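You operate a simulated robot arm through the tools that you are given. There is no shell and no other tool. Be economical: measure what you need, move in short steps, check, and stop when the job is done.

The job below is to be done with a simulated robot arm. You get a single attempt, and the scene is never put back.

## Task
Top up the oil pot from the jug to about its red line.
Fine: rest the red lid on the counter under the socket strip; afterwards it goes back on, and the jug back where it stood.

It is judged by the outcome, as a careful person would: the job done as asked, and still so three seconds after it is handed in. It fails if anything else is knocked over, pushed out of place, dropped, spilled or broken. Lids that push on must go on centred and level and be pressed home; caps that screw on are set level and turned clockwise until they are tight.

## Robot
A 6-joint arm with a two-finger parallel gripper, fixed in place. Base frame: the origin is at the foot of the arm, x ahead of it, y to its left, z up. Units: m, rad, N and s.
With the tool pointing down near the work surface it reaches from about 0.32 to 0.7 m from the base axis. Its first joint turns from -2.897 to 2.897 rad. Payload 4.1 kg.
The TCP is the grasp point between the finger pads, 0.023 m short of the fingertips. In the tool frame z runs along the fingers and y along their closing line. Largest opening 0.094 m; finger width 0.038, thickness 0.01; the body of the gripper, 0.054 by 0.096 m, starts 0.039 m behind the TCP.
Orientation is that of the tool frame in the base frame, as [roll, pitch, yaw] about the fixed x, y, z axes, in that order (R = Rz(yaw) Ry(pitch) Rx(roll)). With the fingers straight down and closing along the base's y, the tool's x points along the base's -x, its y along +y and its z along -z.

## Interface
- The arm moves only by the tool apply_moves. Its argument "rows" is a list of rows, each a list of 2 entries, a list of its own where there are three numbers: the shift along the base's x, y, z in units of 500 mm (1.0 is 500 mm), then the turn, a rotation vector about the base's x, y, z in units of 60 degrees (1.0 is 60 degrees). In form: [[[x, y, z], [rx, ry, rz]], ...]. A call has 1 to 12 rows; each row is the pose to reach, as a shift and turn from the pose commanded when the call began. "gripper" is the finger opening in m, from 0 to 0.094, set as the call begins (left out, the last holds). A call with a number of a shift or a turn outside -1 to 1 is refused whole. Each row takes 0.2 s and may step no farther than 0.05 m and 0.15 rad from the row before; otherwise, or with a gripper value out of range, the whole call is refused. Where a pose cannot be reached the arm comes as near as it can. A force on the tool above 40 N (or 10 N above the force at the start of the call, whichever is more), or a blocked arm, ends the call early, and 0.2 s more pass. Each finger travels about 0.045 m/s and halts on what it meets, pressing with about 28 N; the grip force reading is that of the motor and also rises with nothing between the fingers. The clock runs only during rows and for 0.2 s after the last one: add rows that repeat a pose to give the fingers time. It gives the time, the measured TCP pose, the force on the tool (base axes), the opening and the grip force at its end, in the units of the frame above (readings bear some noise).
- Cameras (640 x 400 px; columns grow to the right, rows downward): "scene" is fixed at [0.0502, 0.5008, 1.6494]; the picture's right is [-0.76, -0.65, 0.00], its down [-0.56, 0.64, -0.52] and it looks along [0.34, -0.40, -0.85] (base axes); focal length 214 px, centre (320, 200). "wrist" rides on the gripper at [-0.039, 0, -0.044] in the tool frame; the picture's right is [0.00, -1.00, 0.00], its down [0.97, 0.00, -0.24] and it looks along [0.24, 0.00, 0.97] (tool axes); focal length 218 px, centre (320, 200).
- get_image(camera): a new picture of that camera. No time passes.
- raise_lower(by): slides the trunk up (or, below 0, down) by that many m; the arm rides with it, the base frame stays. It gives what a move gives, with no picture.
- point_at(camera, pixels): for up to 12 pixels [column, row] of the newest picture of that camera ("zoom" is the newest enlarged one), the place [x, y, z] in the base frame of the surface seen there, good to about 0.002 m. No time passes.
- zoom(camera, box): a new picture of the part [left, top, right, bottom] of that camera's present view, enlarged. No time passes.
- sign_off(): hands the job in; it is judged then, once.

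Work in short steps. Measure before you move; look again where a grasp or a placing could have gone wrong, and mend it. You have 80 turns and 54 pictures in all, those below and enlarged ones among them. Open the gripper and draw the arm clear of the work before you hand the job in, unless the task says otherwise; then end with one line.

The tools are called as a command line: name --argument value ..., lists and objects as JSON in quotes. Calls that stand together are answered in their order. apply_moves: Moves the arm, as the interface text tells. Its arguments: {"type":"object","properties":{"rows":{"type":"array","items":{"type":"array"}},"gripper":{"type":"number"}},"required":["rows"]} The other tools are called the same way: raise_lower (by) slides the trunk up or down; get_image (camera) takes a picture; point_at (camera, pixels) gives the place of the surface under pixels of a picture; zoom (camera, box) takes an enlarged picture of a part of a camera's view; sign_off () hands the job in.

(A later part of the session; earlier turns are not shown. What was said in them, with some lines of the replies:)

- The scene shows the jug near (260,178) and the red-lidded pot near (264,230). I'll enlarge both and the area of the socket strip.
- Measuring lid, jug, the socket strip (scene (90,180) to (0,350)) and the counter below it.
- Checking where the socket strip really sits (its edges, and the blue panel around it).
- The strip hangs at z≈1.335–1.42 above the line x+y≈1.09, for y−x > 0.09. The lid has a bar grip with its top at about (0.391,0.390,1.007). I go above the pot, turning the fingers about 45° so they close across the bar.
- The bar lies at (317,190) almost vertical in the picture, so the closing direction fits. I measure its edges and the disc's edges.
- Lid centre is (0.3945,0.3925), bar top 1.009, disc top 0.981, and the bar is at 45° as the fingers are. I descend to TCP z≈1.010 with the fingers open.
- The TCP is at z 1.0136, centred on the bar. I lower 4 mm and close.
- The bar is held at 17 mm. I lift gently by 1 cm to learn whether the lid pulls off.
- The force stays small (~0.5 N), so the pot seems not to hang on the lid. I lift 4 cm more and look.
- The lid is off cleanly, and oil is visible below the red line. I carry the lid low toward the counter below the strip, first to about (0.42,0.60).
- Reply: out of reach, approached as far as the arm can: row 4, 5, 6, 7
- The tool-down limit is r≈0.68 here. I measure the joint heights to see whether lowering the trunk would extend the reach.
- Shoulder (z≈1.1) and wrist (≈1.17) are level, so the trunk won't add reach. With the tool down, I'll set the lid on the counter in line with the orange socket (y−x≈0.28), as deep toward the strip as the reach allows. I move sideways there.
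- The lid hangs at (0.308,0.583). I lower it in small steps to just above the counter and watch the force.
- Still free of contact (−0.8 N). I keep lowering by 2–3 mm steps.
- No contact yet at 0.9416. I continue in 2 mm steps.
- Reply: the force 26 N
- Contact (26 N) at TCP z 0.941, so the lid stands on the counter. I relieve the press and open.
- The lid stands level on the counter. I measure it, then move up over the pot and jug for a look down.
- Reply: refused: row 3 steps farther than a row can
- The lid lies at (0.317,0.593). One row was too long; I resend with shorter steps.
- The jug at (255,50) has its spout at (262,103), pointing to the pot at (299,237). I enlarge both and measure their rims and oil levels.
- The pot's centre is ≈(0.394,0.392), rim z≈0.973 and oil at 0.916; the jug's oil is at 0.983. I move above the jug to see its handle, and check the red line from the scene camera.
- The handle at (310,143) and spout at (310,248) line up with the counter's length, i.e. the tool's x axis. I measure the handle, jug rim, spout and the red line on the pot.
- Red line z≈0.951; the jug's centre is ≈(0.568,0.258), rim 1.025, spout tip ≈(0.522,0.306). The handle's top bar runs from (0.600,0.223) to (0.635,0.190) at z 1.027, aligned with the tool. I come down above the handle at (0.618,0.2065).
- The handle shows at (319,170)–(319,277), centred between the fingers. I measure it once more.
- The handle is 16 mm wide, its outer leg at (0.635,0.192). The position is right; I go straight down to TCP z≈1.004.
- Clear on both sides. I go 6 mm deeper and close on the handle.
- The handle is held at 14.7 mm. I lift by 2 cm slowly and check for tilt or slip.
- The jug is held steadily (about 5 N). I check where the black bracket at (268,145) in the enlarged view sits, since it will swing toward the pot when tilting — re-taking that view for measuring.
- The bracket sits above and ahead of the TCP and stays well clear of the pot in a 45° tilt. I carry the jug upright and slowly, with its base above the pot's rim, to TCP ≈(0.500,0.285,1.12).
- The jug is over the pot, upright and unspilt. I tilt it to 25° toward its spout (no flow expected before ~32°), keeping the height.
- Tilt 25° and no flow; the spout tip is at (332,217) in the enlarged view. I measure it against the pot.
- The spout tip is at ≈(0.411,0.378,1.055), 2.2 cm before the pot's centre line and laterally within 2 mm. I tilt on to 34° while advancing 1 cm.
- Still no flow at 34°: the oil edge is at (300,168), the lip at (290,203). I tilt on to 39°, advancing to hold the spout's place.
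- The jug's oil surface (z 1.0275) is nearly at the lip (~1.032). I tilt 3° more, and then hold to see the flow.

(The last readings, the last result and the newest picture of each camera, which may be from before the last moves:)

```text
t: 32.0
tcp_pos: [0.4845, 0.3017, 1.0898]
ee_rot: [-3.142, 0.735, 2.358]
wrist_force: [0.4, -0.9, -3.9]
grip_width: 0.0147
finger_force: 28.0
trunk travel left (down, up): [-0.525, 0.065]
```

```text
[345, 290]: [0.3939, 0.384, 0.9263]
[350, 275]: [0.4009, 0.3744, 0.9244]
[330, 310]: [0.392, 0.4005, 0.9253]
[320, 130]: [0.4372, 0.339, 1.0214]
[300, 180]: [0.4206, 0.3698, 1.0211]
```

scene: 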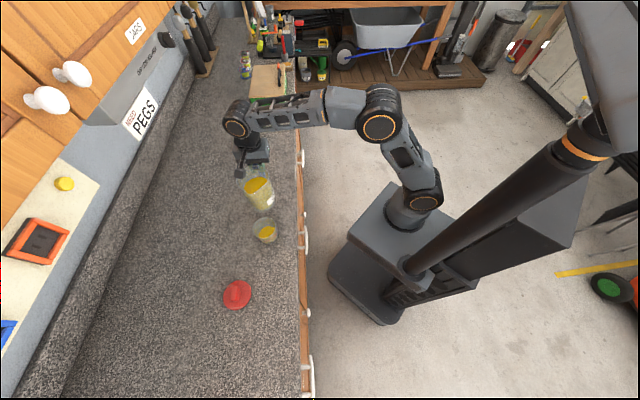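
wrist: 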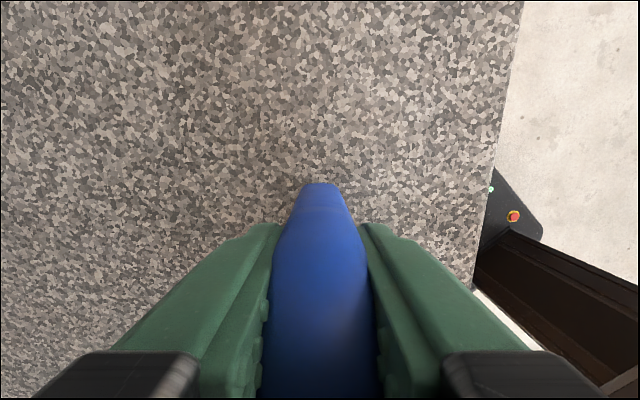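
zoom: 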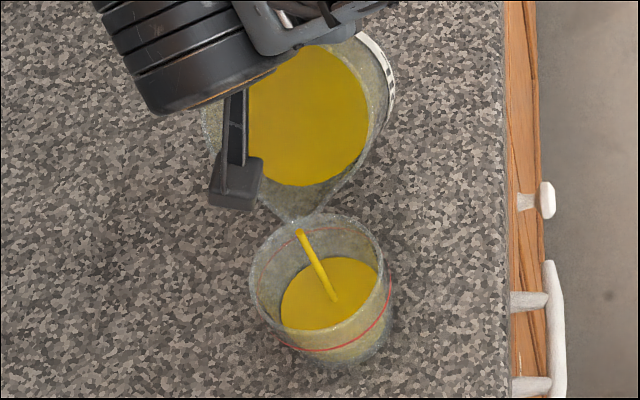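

A thin stream lands inside the pot; its level is at 0.9255, target 0.951. I hold 0.6 s.

apply_moves --rows '[[[0, 0, 0], [0, 0, 0]], [[0, 0, 0], [0, 0, 0]]]'

zoom --camera "scene" --box '[225, 180, 305, 250]'

point_at --camera "zoom" --pixels '[[350, 290], [355, 275], [325, 310], [320, 130], [300, 180]]'

```text
t: 32.6
tcp_pos: [0.4854, 0.3027, 1.0913]
ee_rot: [-3.138, 0.735, 2.356]
wrist_force: [0.0, 0.6, -5.1]
grip_width: 0.0151
finger_force: 27.8
trunk travel left (down, up): [-0.525, 0.065]
```

```text
5.71 times, centred on (265, 215) of scene
```

zoom: 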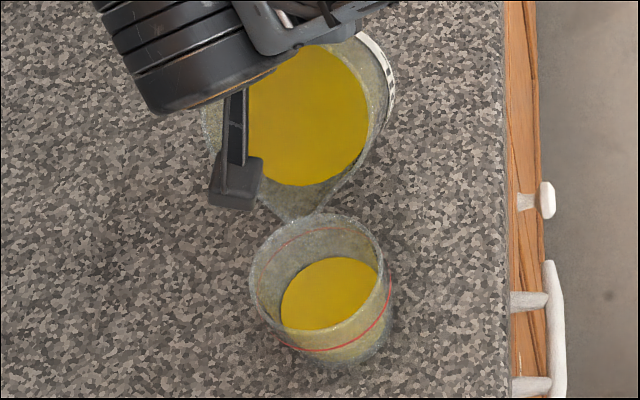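

```text
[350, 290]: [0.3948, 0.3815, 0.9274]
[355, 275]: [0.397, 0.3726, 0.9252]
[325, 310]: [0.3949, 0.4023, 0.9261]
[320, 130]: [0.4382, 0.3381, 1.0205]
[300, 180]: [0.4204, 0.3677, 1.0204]
```

The flow has stopped at level 0.926, so it follows the tilt statically (~3 mm per degree). I tilt 4° more and let it settle.

apply_moves --rows '[[[-0.002, 0.002, 0], [-0.012, -0.012, 0]], [[-0.004, 0.004, 0], [-0.024, -0.024, 0]], [[-0.006, 0.006, 0], [-0.036, -0.036, 0]], [[-0.008, 0.008, 0], [-0.047, -0.047, 0]], [[-0.008, 0.008, 0], [-0.047, -0.047, 0]], [[-0.008, 0.008, 0], [-0.047, -0.047, 0]]]'

zoom --camera "scene" --box '[225, 180, 305, 250]'

point_at --camera "zoom" --pixels '[[350, 290], [355, 275], [325, 310], [320, 130], [300, 180]]'

```text
t: 34.0
tcp_pos: [0.4798, 0.3049, 1.0894]
ee_rot: [-3.14, 0.806, 2.356]
wrist_force: [0.5, -0.7, -4.5]
grip_width: 0.0151
finger_force: 27.9
trunk travel left (down, up): [-0.525, 0.065]
```

```text
5.71 times, centred on (265, 215) of scene
```

zoom: 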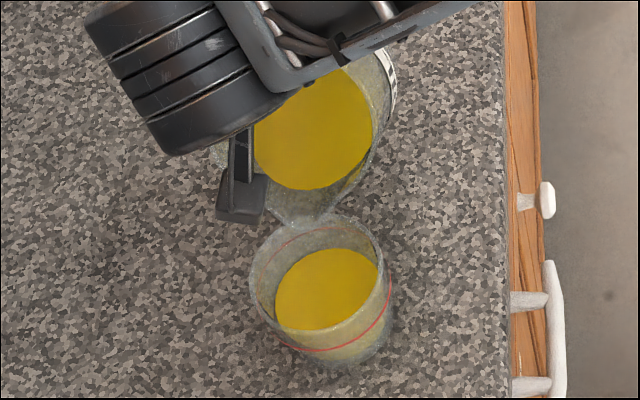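

```text
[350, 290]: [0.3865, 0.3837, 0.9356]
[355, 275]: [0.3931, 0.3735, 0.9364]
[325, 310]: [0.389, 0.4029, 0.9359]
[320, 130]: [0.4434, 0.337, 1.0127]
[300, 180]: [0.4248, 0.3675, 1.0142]
```

Level 0.936 (2.5 mm per degree). 15 mm remain; I tilt 4.5° more and look.

apply_moves --rows '[[[-0.002, 0.002, 0], [-0.012, -0.012, 0]], [[-0.004, 0.004, 0], [-0.024, -0.024, 0]], [[-0.006, 0.006, 0], [-0.036, -0.036, 0]], [[-0.008, 0.008, 0], [-0.047, -0.047, 0]], [[-0.009, 0.009, 0], [-0.053, -0.053, 0]], [[-0.009, 0.009, 0], [-0.053, -0.053, 0]], [[-0.009, 0.009, 0], [-0.053, -0.053, 0]]]'

zoom --camera "scene" --box '[225, 180, 305, 250]'

point_at --camera "zoom" --pixels '[[350, 290], [355, 275], [325, 310], [340, 300], [320, 130], [300, 180]]'

```text
t: 35.6
tcp_pos: [0.4757, 0.31, 1.0902]
ee_rot: [3.14, 0.883, 2.358]
wrist_force: [0.4, -0.2, -3.7]
grip_width: 0.0147
finger_force: 27.9
trunk travel left (down, up): [-0.525, 0.065]
```

```text
5.71 times, centred on (265, 215) of scene
```

zoom: 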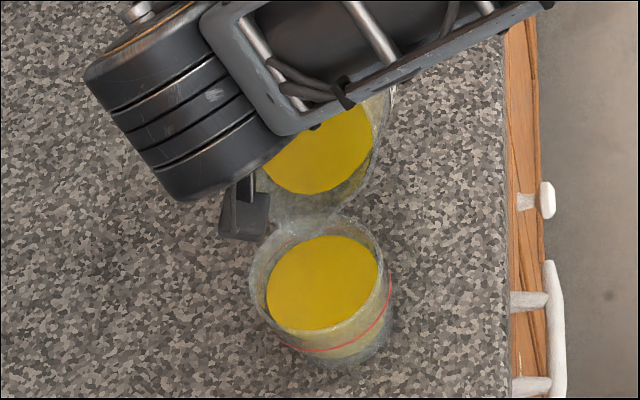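

```text
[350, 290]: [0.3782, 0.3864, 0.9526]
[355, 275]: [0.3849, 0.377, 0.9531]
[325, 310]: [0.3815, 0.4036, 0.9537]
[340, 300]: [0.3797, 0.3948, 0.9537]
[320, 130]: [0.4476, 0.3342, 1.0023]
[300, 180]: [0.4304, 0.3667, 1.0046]
```

The level is 0.953 at the red line (0.951) — enough. I tip the jug back upright, drawing it back and up along the reverse path.

apply_moves --rows '[[[0.002, -0.002, 0], [0.05, 0.05, 0]], [[0.006, -0.006, 0], [0.1, 0.1, 0]], [[0.01, -0.01, 0.0], [0.15, 0.15, 0]], [[0.015, -0.015, 0.005], [0.2, 0.2, 0]], [[0.02, -0.02, 0.01], [0.25, 0.25, 0]], [[0.026, -0.026, 0.015], [0.3, 0.3, 0]], [[0.032, -0.032, 0.025], [0.35, 0.35, 0]], [[0.038, -0.038, 0.035], [0.4, 0.4, 0]], [[0.044, -0.044, 0.045], [0.45, 0.45, 0]], [[0.048, -0.045, 0.055], [0.5, 0.5, 0]], [[0.051, -0.046, 0.06], [0.55, 0.55, 0]], [[0.051, -0.046, 0.06], [0.596, 0.596, 0]]]'

zoom --camera "scene" --box '[210, 150, 300, 260]'

point_at --camera "zoom" --pixels '[[365, 290], [355, 300], [370, 280], [345, 200]]'

```text
t: 38.2
tcp_pos: [0.502, 0.288, 1.1189]
ee_rot: [3.141, -0.001, 2.356]
wrist_force: [-0.3, -0.7, -3.7]
grip_width: 0.0148
finger_force: 28.0
trunk travel left (down, up): [-0.525, 0.065]
```

```text
3.64 times, centred on (255, 205) of scene
```

zoom: 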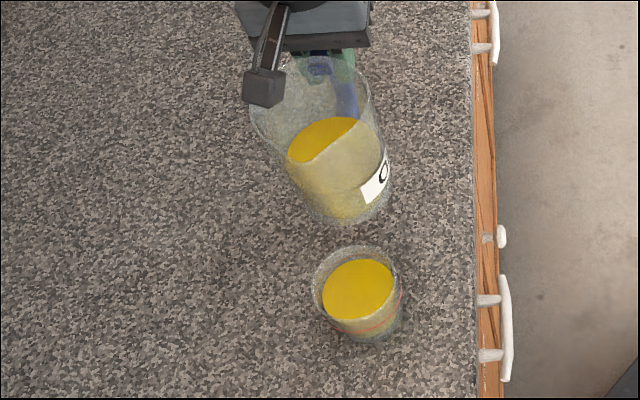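

```text
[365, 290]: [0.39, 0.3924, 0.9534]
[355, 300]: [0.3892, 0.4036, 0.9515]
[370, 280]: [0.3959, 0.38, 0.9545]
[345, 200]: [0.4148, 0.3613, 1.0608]
```

Jug upright, nothing spilt, pot level ≈0.953. I carry the jug back along the reverse of its path to just above where it stood.

apply_moves --rows '[[[0.01, -0.007, 0], [0, 0, 0]], [[0.04, -0.027, 0], [0, 0, 0]], [[0.08, -0.055, 0], [0, 0, 0]], [[0.12, -0.082, 0], [0, 0, 0]], [[0.16, -0.11, -0.01], [0, 0, 0]], [[0.2, -0.137, -0.03], [0, 0, 0]], [[0.228, -0.156, -0.07], [0, 0, 0]], [[0.238, -0.162, -0.12], [0, 0, 0]], [[0.238, -0.162, -0.17], [0, 0, 0]], [[0.238, -0.162, -0.21], [0, 0, 0]], [[0.238, -0.162, -0.223], [0, 0, 0]], [[0.238, -0.162, -0.223], [0, 0, 0]]]'

```text
t: 40.8
tcp_pos: [0.6207, 0.2061, 1.0075]
ee_rot: [3.141, -0.001, 2.355]
wrist_force: [0.0, 0.6, -4.1]
grip_width: 0.0149
finger_force: 28.1
trunk travel left (down, up): [-0.525, 0.065]
```

The pose matches the grasp pose, 6 mm higher. I lower gently in 1 mm steps to contact.

apply_moves --rows '[[[0, 0, -0.003], [0, 0, 0]], [[0, 0, -0.006], [0, 0, 0]], [[0, 0, -0.009], [0, 0, 0]], [[0, 0, -0.0115], [0, 0, 0]], [[0, 0, -0.0135], [0, 0, 0]]]'

```text
t: 42.0
tcp_pos: [0.621, 0.2073, 1.0022]
ee_rot: [3.139, -0.001, 2.357]
wrist_force: [1.9, 0.4, -0.4]
grip_width: 0.0148
finger_force: 28.1
trunk travel left (down, up): [-0.525, 0.065]
```

The weight is off the tool: the jug stands. I open, wait, and rise straight up.

apply_moves --rows '[[[0, 0, 0], [0, 0, 0]], [[0, 0, 0], [0, 0, 0]], [[0, 0, 0], [0, 0, 0]], [[0, 0, 0], [0, 0, 0]], [[0, 0, 0.04], [0, 0, 0]], [[0, 0, 0.1], [0, 0, 0]], [[0, 0, 0.18], [0, 0, 0]], [[0, 0, 0.26], [0, 0, 0]], [[0, 0, 0.3], [0, 0, 0]]]' --gripper 0.06

get_image --camera "wrist"

point_at --camera "wrist" --pixels '[[318, 190], [319, 210], [319, 225], [319, 240], [312, 225], [326, 225]]'

```text
t: 44.0
tcp_pos: [0.6222, 0.2047, 1.1497]
ee_rot: [3.14, 0.0, 2.356]
wrist_force: [0.3, 0.3, 0.3]
grip_width: 0.0598
finger_force: 0.0
trunk travel left (down, up): [-0.525, 0.065]
```

```text
15 pictures are left
```

wrist: 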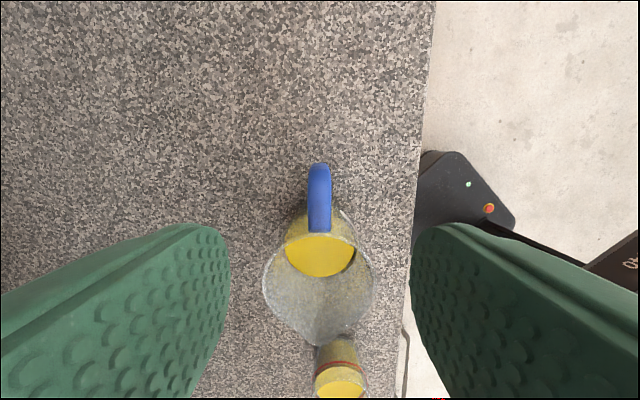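

```text
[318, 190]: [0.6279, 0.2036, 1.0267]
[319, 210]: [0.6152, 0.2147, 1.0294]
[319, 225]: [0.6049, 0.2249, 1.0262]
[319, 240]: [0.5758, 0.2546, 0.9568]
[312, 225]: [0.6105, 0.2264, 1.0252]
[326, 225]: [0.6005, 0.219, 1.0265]
```

The jug stands within ~3 mm of its old place. I now go for the lid at (0.317,0.593), staying high past the jug and pot.

apply_moves --rows '[[[-0.051, 0.065, 0], [0, 0, 0]], [[-0.102, 0.13, 0], [0, 0, 0]], [[-0.153, 0.195, 0], [0, 0, 0]], [[-0.203, 0.259, 0], [0, 0, 0]], [[-0.254, 0.324, 0], [0, 0, 0]], [[-0.305, 0.389, -0.03], [0, 0, 0]], [[-0.356, 0.454, -0.06], [0, 0, 0]], [[-0.407, 0.519, -0.09], [0, 0, 0]], [[-0.458, 0.584, -0.12], [0, 0, 0]], [[-0.508, 0.648, -0.15], [0, 0, 0]], [[-0.559, 0.713, -0.18], [0, 0, 0]], [[-0.61, 0.777, -0.21], [0, 0, 0]]]'

get_image --camera "wrist"

```text
t: 46.6
tcp_pos: [0.3108, 0.5858, 1.0471]
ee_rot: [3.141, -0.001, 2.356]
wrist_force: [-0.6, 0.1, 0.4]
grip_width: 0.0603
finger_force: 0.0
out of reach, approached as far as the arm can: row 12
trunk travel left (down, up): [-0.525, 0.065]
```

```text
14 pictures are left
```

wrist: 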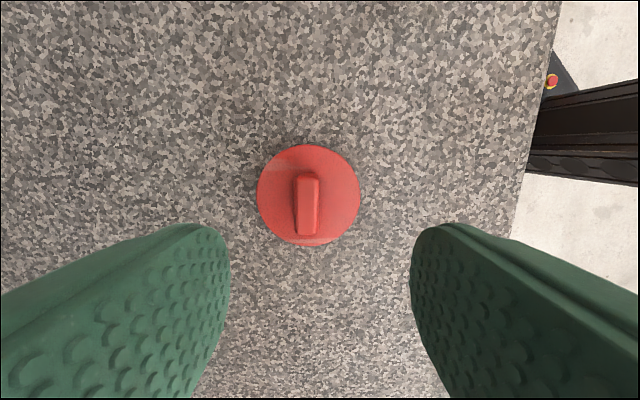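

The lid is in view; I measure the bar and lid again before descending.

point_at --camera "wrist" --pixels '[[307, 178], [307, 230], [300, 205], [315, 205], [307, 204], [259, 195], [358, 195], [309, 147], [309, 243]]'

apply_moves --rows '[[[0, 0, -0.05], [0, 0, 0]], [[0, 0, -0.1], [0, 0, 0]], [[0.006, 0.008, -0.13], [0, 0, 0]], [[0.012, 0.015, -0.15], [0, 0, 0]], [[0.012, 0.015, -0.15], [0, 0, 0]]]'

```text
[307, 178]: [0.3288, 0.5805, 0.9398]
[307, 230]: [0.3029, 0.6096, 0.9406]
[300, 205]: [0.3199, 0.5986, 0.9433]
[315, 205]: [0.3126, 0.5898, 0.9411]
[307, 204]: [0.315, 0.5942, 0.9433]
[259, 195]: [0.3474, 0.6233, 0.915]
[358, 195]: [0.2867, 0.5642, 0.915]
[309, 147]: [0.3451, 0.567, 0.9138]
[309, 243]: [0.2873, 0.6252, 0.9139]
```

```text
t: 47.8
tcp_pos: [0.3172, 0.5957, 0.9702]
ee_rot: [3.142, -0.002, 2.357]
wrist_force: [0.8, -0.1, -0.9]
grip_width: 0.0603
finger_force: 0.1
trunk travel left (down, up): [-0.525, 0.065]
```

Over the lid's centre (0.3165,0.5945). I turn 3° to match the bar, go down to z≈0.943 and close.

apply_moves --rows '[[[0, -0.002, -0.03], [0, 0, -0.05]], [[0, -0.002, -0.05], [0, 0, -0.05]], [[0, -0.002, -0.054], [0, 0, -0.05]], [[0, -0.002, -0.054], [0, 0, -0.05]]]'

apply_moves --rows '[[[0, 0, 0], [0, 0, 0]], [[0, 0, 0], [0, 0, 0]], [[0, 0, 0], [0, 0, 0]], [[0, 0, 0], [0, 0, 0]], [[0, 0, 0], [0, 0, 0]]]' --gripper 0.0

```text
t: 48.8
tcp_pos: [0.3176, 0.5938, 0.9437]
ee_rot: [-3.14, -0.001, 2.305]
wrist_force: [0.7, 0.9, 0.0]
grip_width: 0.0602
finger_force: 0.2
trunk travel left (down, up): [-0.525, 0.065]
```

```text
t: 50.0
tcp_pos: [0.3177, 0.5946, 0.9433]
ee_rot: [3.14, 0.001, 2.303]
wrist_force: [0.1, 0.4, 1.0]
grip_width: 0.0171
finger_force: 27.6
trunk travel left (down, up): [-0.525, 0.065]
```

The lid's bar is held. I lift it, draw inward and carry it over to above the pot.

apply_moves --rows '[[[0, 0, 0.03], [0, 0, 0]], [[0.0, -0.02, 0.08], [0, 0, 0]], [[0.02, -0.07, 0.14], [0, 0, 0.02]], [[0.04, -0.13, 0.19], [0, 0, 0.05]], [[0.07, -0.19, 0.22], [0, 0, 0.05]], [[0.1, -0.26, 0.234], [0, 0, 0.05]], [[0.125, -0.33, 0.234], [0, 0, 0.05]], [[0.145, -0.38, 0.234], [0, 0, 0.05]], [[0.152, -0.404, 0.234], [0, 0, 0.05]], [[0.152, -0.404, 0.234], [0, 0, 0.05]]]'

zoom --camera "scene" --box '[225, 190, 305, 260]'

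get_image --camera "wrist"

```text
t: 52.2
tcp_pos: [0.3928, 0.3926, 1.0598]
ee_rot: [3.14, 0.0, 2.356]
wrist_force: [0.4, 0.1, -0.5]
grip_width: 0.0173
finger_force: 27.8
trunk travel left (down, up): [-0.525, 0.065]
```

```text
5.71 times, centred on (265, 225) of scene
```

zoom: 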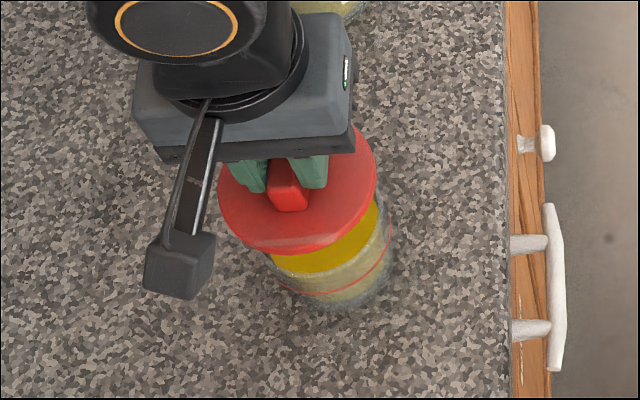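

```text
12 pictures are left
```

wrist: 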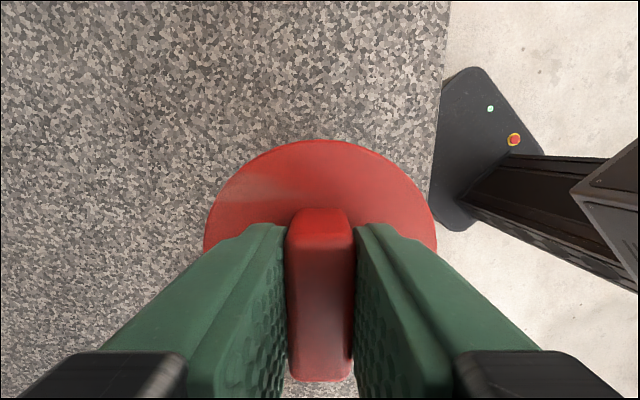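

Lid and pot line up as at lift-off (lid in the view the same within a pixel or two). I shift 1.5 mm and lower to just above the seating height of 1.009.

apply_moves --rows '[[[0.003, -0.001, -0.02], [0, 0, 0]], [[0.003, -0.001, -0.04], [0, 0, 0]], [[0.003, -0.001, -0.06], [0, 0, 0]], [[0.003, -0.001, -0.072], [0, 0, 0]], [[0.003, -0.001, -0.08], [0, 0, 0]], [[0.003, -0.001, -0.08], [0, 0, 0]]]'

zoom --camera "scene" --box '[240, 205, 290, 255]'

```text
t: 53.6
tcp_pos: [0.3952, 0.3925, 1.0182]
ee_rot: [3.14, 0.0, 2.358]
wrist_force: [0.0, -0.5, -0.3]
grip_width: 0.0171
finger_force: 27.9
trunk travel left (down, up): [-0.525, 0.065]
```

```text
8.00 times, centred on (265, 230) of scene
```

zoom: 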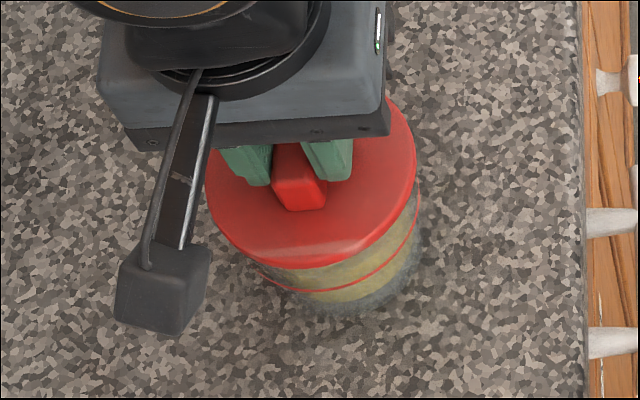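

No contact yet and well centred. I lower on in 1.5 mm steps, watching the force.

apply_moves --rows '[[[0, 0, -0.003], [0, 0, 0]], [[0, 0, -0.006], [0, 0, 0]], [[0, 0, -0.009], [0, 0, 0]], [[0, 0, -0.012], [0, 0, 0]], [[0, 0, -0.012], [0, 0, 0]]]'

```text
t: 54.8
tcp_pos: [0.396, 0.3911, 1.0146]
ee_rot: [3.141, 0.0, 2.358]
wrist_force: [0.4, 1.0, 0.2]
grip_width: 0.0171
finger_force: 28.0
trunk travel left (down, up): [-0.525, 0.065]
```

apply_moves --rows '[[[0, 0, -0.003], [0, 0, 0]], [[0, 0, -0.006], [0, 0, 0]], [[0, 0, -0.009], [0, 0, 0]], [[0, 0, -0.009], [0, 0, 0]]]'

zoom --camera "scene" --box '[240, 205, 290, 255]'

```text
t: 55.8
tcp_pos: [0.3968, 0.3913, 1.0112]
ee_rot: [3.14, 0.0, 2.354]
wrist_force: [-0.7, 2.0, 6.0]
grip_width: 0.0169
finger_force: 27.7
trunk travel left (down, up): [-0.525, 0.065]
```

```text
8.00 times, centred on (265, 230) of scene
```

zoom: 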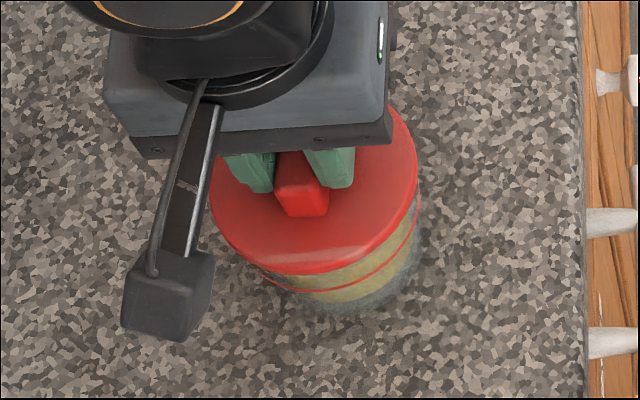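

6 N of contact, the lid looks level and within 1 mm of its first place. I press it home, about 3 mm further commanded.

apply_moves --rows '[[[0, 0, -0.003], [0, 0, 0]], [[0, 0, -0.006], [0, 0, 0]], [[0, 0, -0.009], [0, 0, 0]], [[0, 0, -0.011], [0, 0, 0]]]'

```text
t: 56.8
tcp_pos: [0.3954, 0.3918, 1.0055]
ee_rot: [3.138, 0.0, 2.355]
wrist_force: [5.4, 3.4, 25.3]
grip_width: 0.0172
finger_force: 28.3
trunk travel left (down, up): [-0.525, 0.065]
```

25 N reached at z 1.0055, at or below seating height. I ease off, open, rise and measure the lid's height and level.

apply_moves --rows '[[[0, 0, 0.006], [0, 0, 0]], [[0, 0, 0.006], [0, 0, 0]]]'

apply_moves --rows '[[[0, 0, 0], [0, 0, 0]], [[0, 0, 0], [0, 0, 0]], [[0, 0, 0], [0, 0, 0]], [[0, 0, 0.04], [0, 0, 0]], [[0, 0, 0.12], [0, 0, 0]], [[0, 0, 0.2], [0, 0, 0]], [[0, 0, 0.27], [0, 0, 0]]]' --gripper 0.07

get_image --camera "wrist"

zoom --camera "scene" --box '[240, 205, 290, 255]'

```text
t: 57.4
tcp_pos: [0.395, 0.3902, 1.0065]
ee_rot: [-3.137, 0.001, 2.356]
wrist_force: [2.7, -0.3, 5.5]
grip_width: 0.0173
finger_force: 28.2
trunk travel left (down, up): [-0.525, 0.065]
```

```text
t: 59.0
tcp_pos: [0.3961, 0.3923, 1.142]
ee_rot: [-3.142, -0.001, 2.355]
wrist_force: [0.4, -0.3, 0.0]
grip_width: 0.07
finger_force: 0.1
trunk travel left (down, up): [-0.525, 0.065]
```

```text
9 pictures are left
```

wrist: 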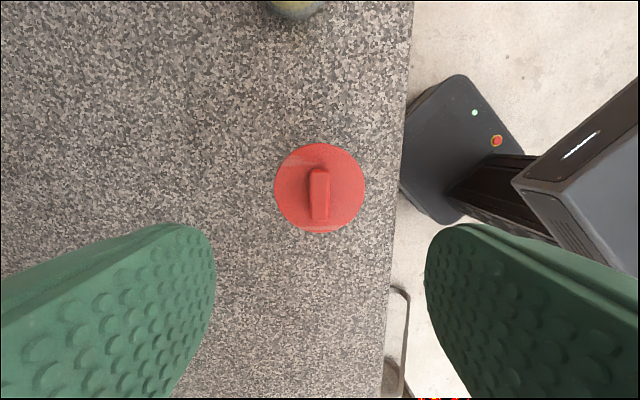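

```text
8.00 times, centred on (265, 230) of scene
```

zoom: 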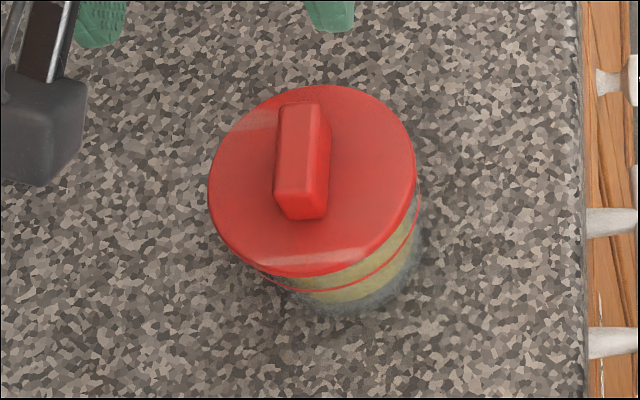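

It looks identical to the first view (edges 208/416, bottom 277). I verify the level at four points.

point_at --camera "wrist" --pixels '[[280, 188], [358, 188], [319, 150], [315, 228], [319, 195], [298, 190], [342, 190]]'

point_at --camera "zoom" --pixels '[[230, 180], [400, 160], [320, 95], [310, 250], [250, 130], [380, 230]]'

```text
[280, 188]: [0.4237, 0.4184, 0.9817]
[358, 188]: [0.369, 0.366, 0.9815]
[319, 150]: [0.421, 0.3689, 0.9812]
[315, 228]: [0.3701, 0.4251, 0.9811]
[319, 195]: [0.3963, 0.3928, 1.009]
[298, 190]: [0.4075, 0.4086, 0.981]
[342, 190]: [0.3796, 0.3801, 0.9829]
```

```text
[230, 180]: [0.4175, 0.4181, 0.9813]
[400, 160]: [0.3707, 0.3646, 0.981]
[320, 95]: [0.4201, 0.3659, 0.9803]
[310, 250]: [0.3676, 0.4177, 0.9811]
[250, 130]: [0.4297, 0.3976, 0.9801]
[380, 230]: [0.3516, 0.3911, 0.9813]
```

The lid is level at z 0.981 all round, exactly its starting height. I draw the arm up and back toward its start, clear of the work.

apply_moves --rows '[[[0, 0, 0.08], [0, 0, 0]], [[-0.01, -0.03, 0.16], [0, 0, 0]], [[-0.03, -0.1, 0.22], [0, 0, 0]], [[-0.05, -0.18, 0.26], [0, 0, 0]], [[-0.07, -0.26, 0.3], [0, 0, 0]], [[-0.09, -0.34, 0.31], [0, 0, 0]], [[-0.11, -0.42, 0.31], [0, 0, 0]], [[-0.12, -0.48, 0.31], [0, 0, 0]]]'

get_image --camera "scene"

zoom --camera "scene" --box '[210, 140, 310, 260]'

```text
t: 60.8
tcp_pos: [0.3358, 0.1474, 1.2975]
ee_rot: [3.141, 0.0, 2.355]
wrist_force: [0.2, 0.0, 0.9]
grip_width: 0.0697
finger_force: 0.0
trunk travel left (down, up): [-0.525, 0.065]
```

```text
7 pictures are left
```

scene: 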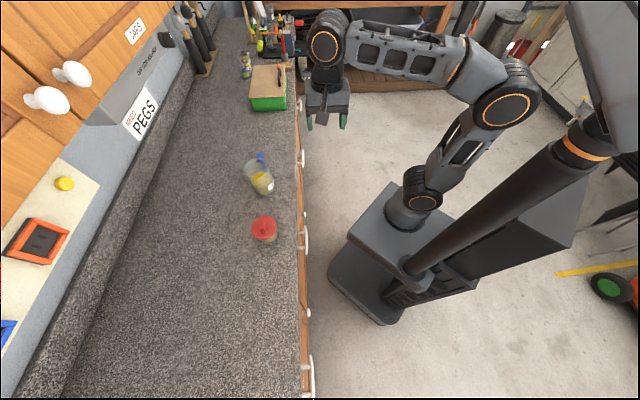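

```text
3.33 times, centred on (260, 200) of scene
```

zoom: 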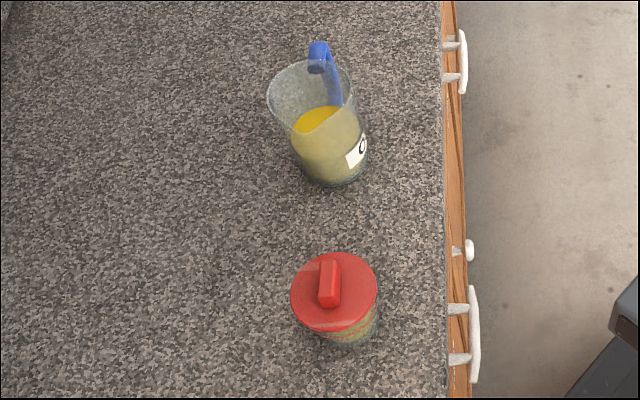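

Jug and lidded pot stand as at the start, the counter is clean and the arm is clear, so I hand in.

sign_off

```text
The job is handed in.
```

The oil pot is topped up to its red line (level z≈0.953, line≈0.951), its lid is pressed back on level, and the jug is back within about 3 mm of its place with nothing spilled; the arm couldn't reach directly below the socket strip, so the lid rested on the counter in line with it, but in front.
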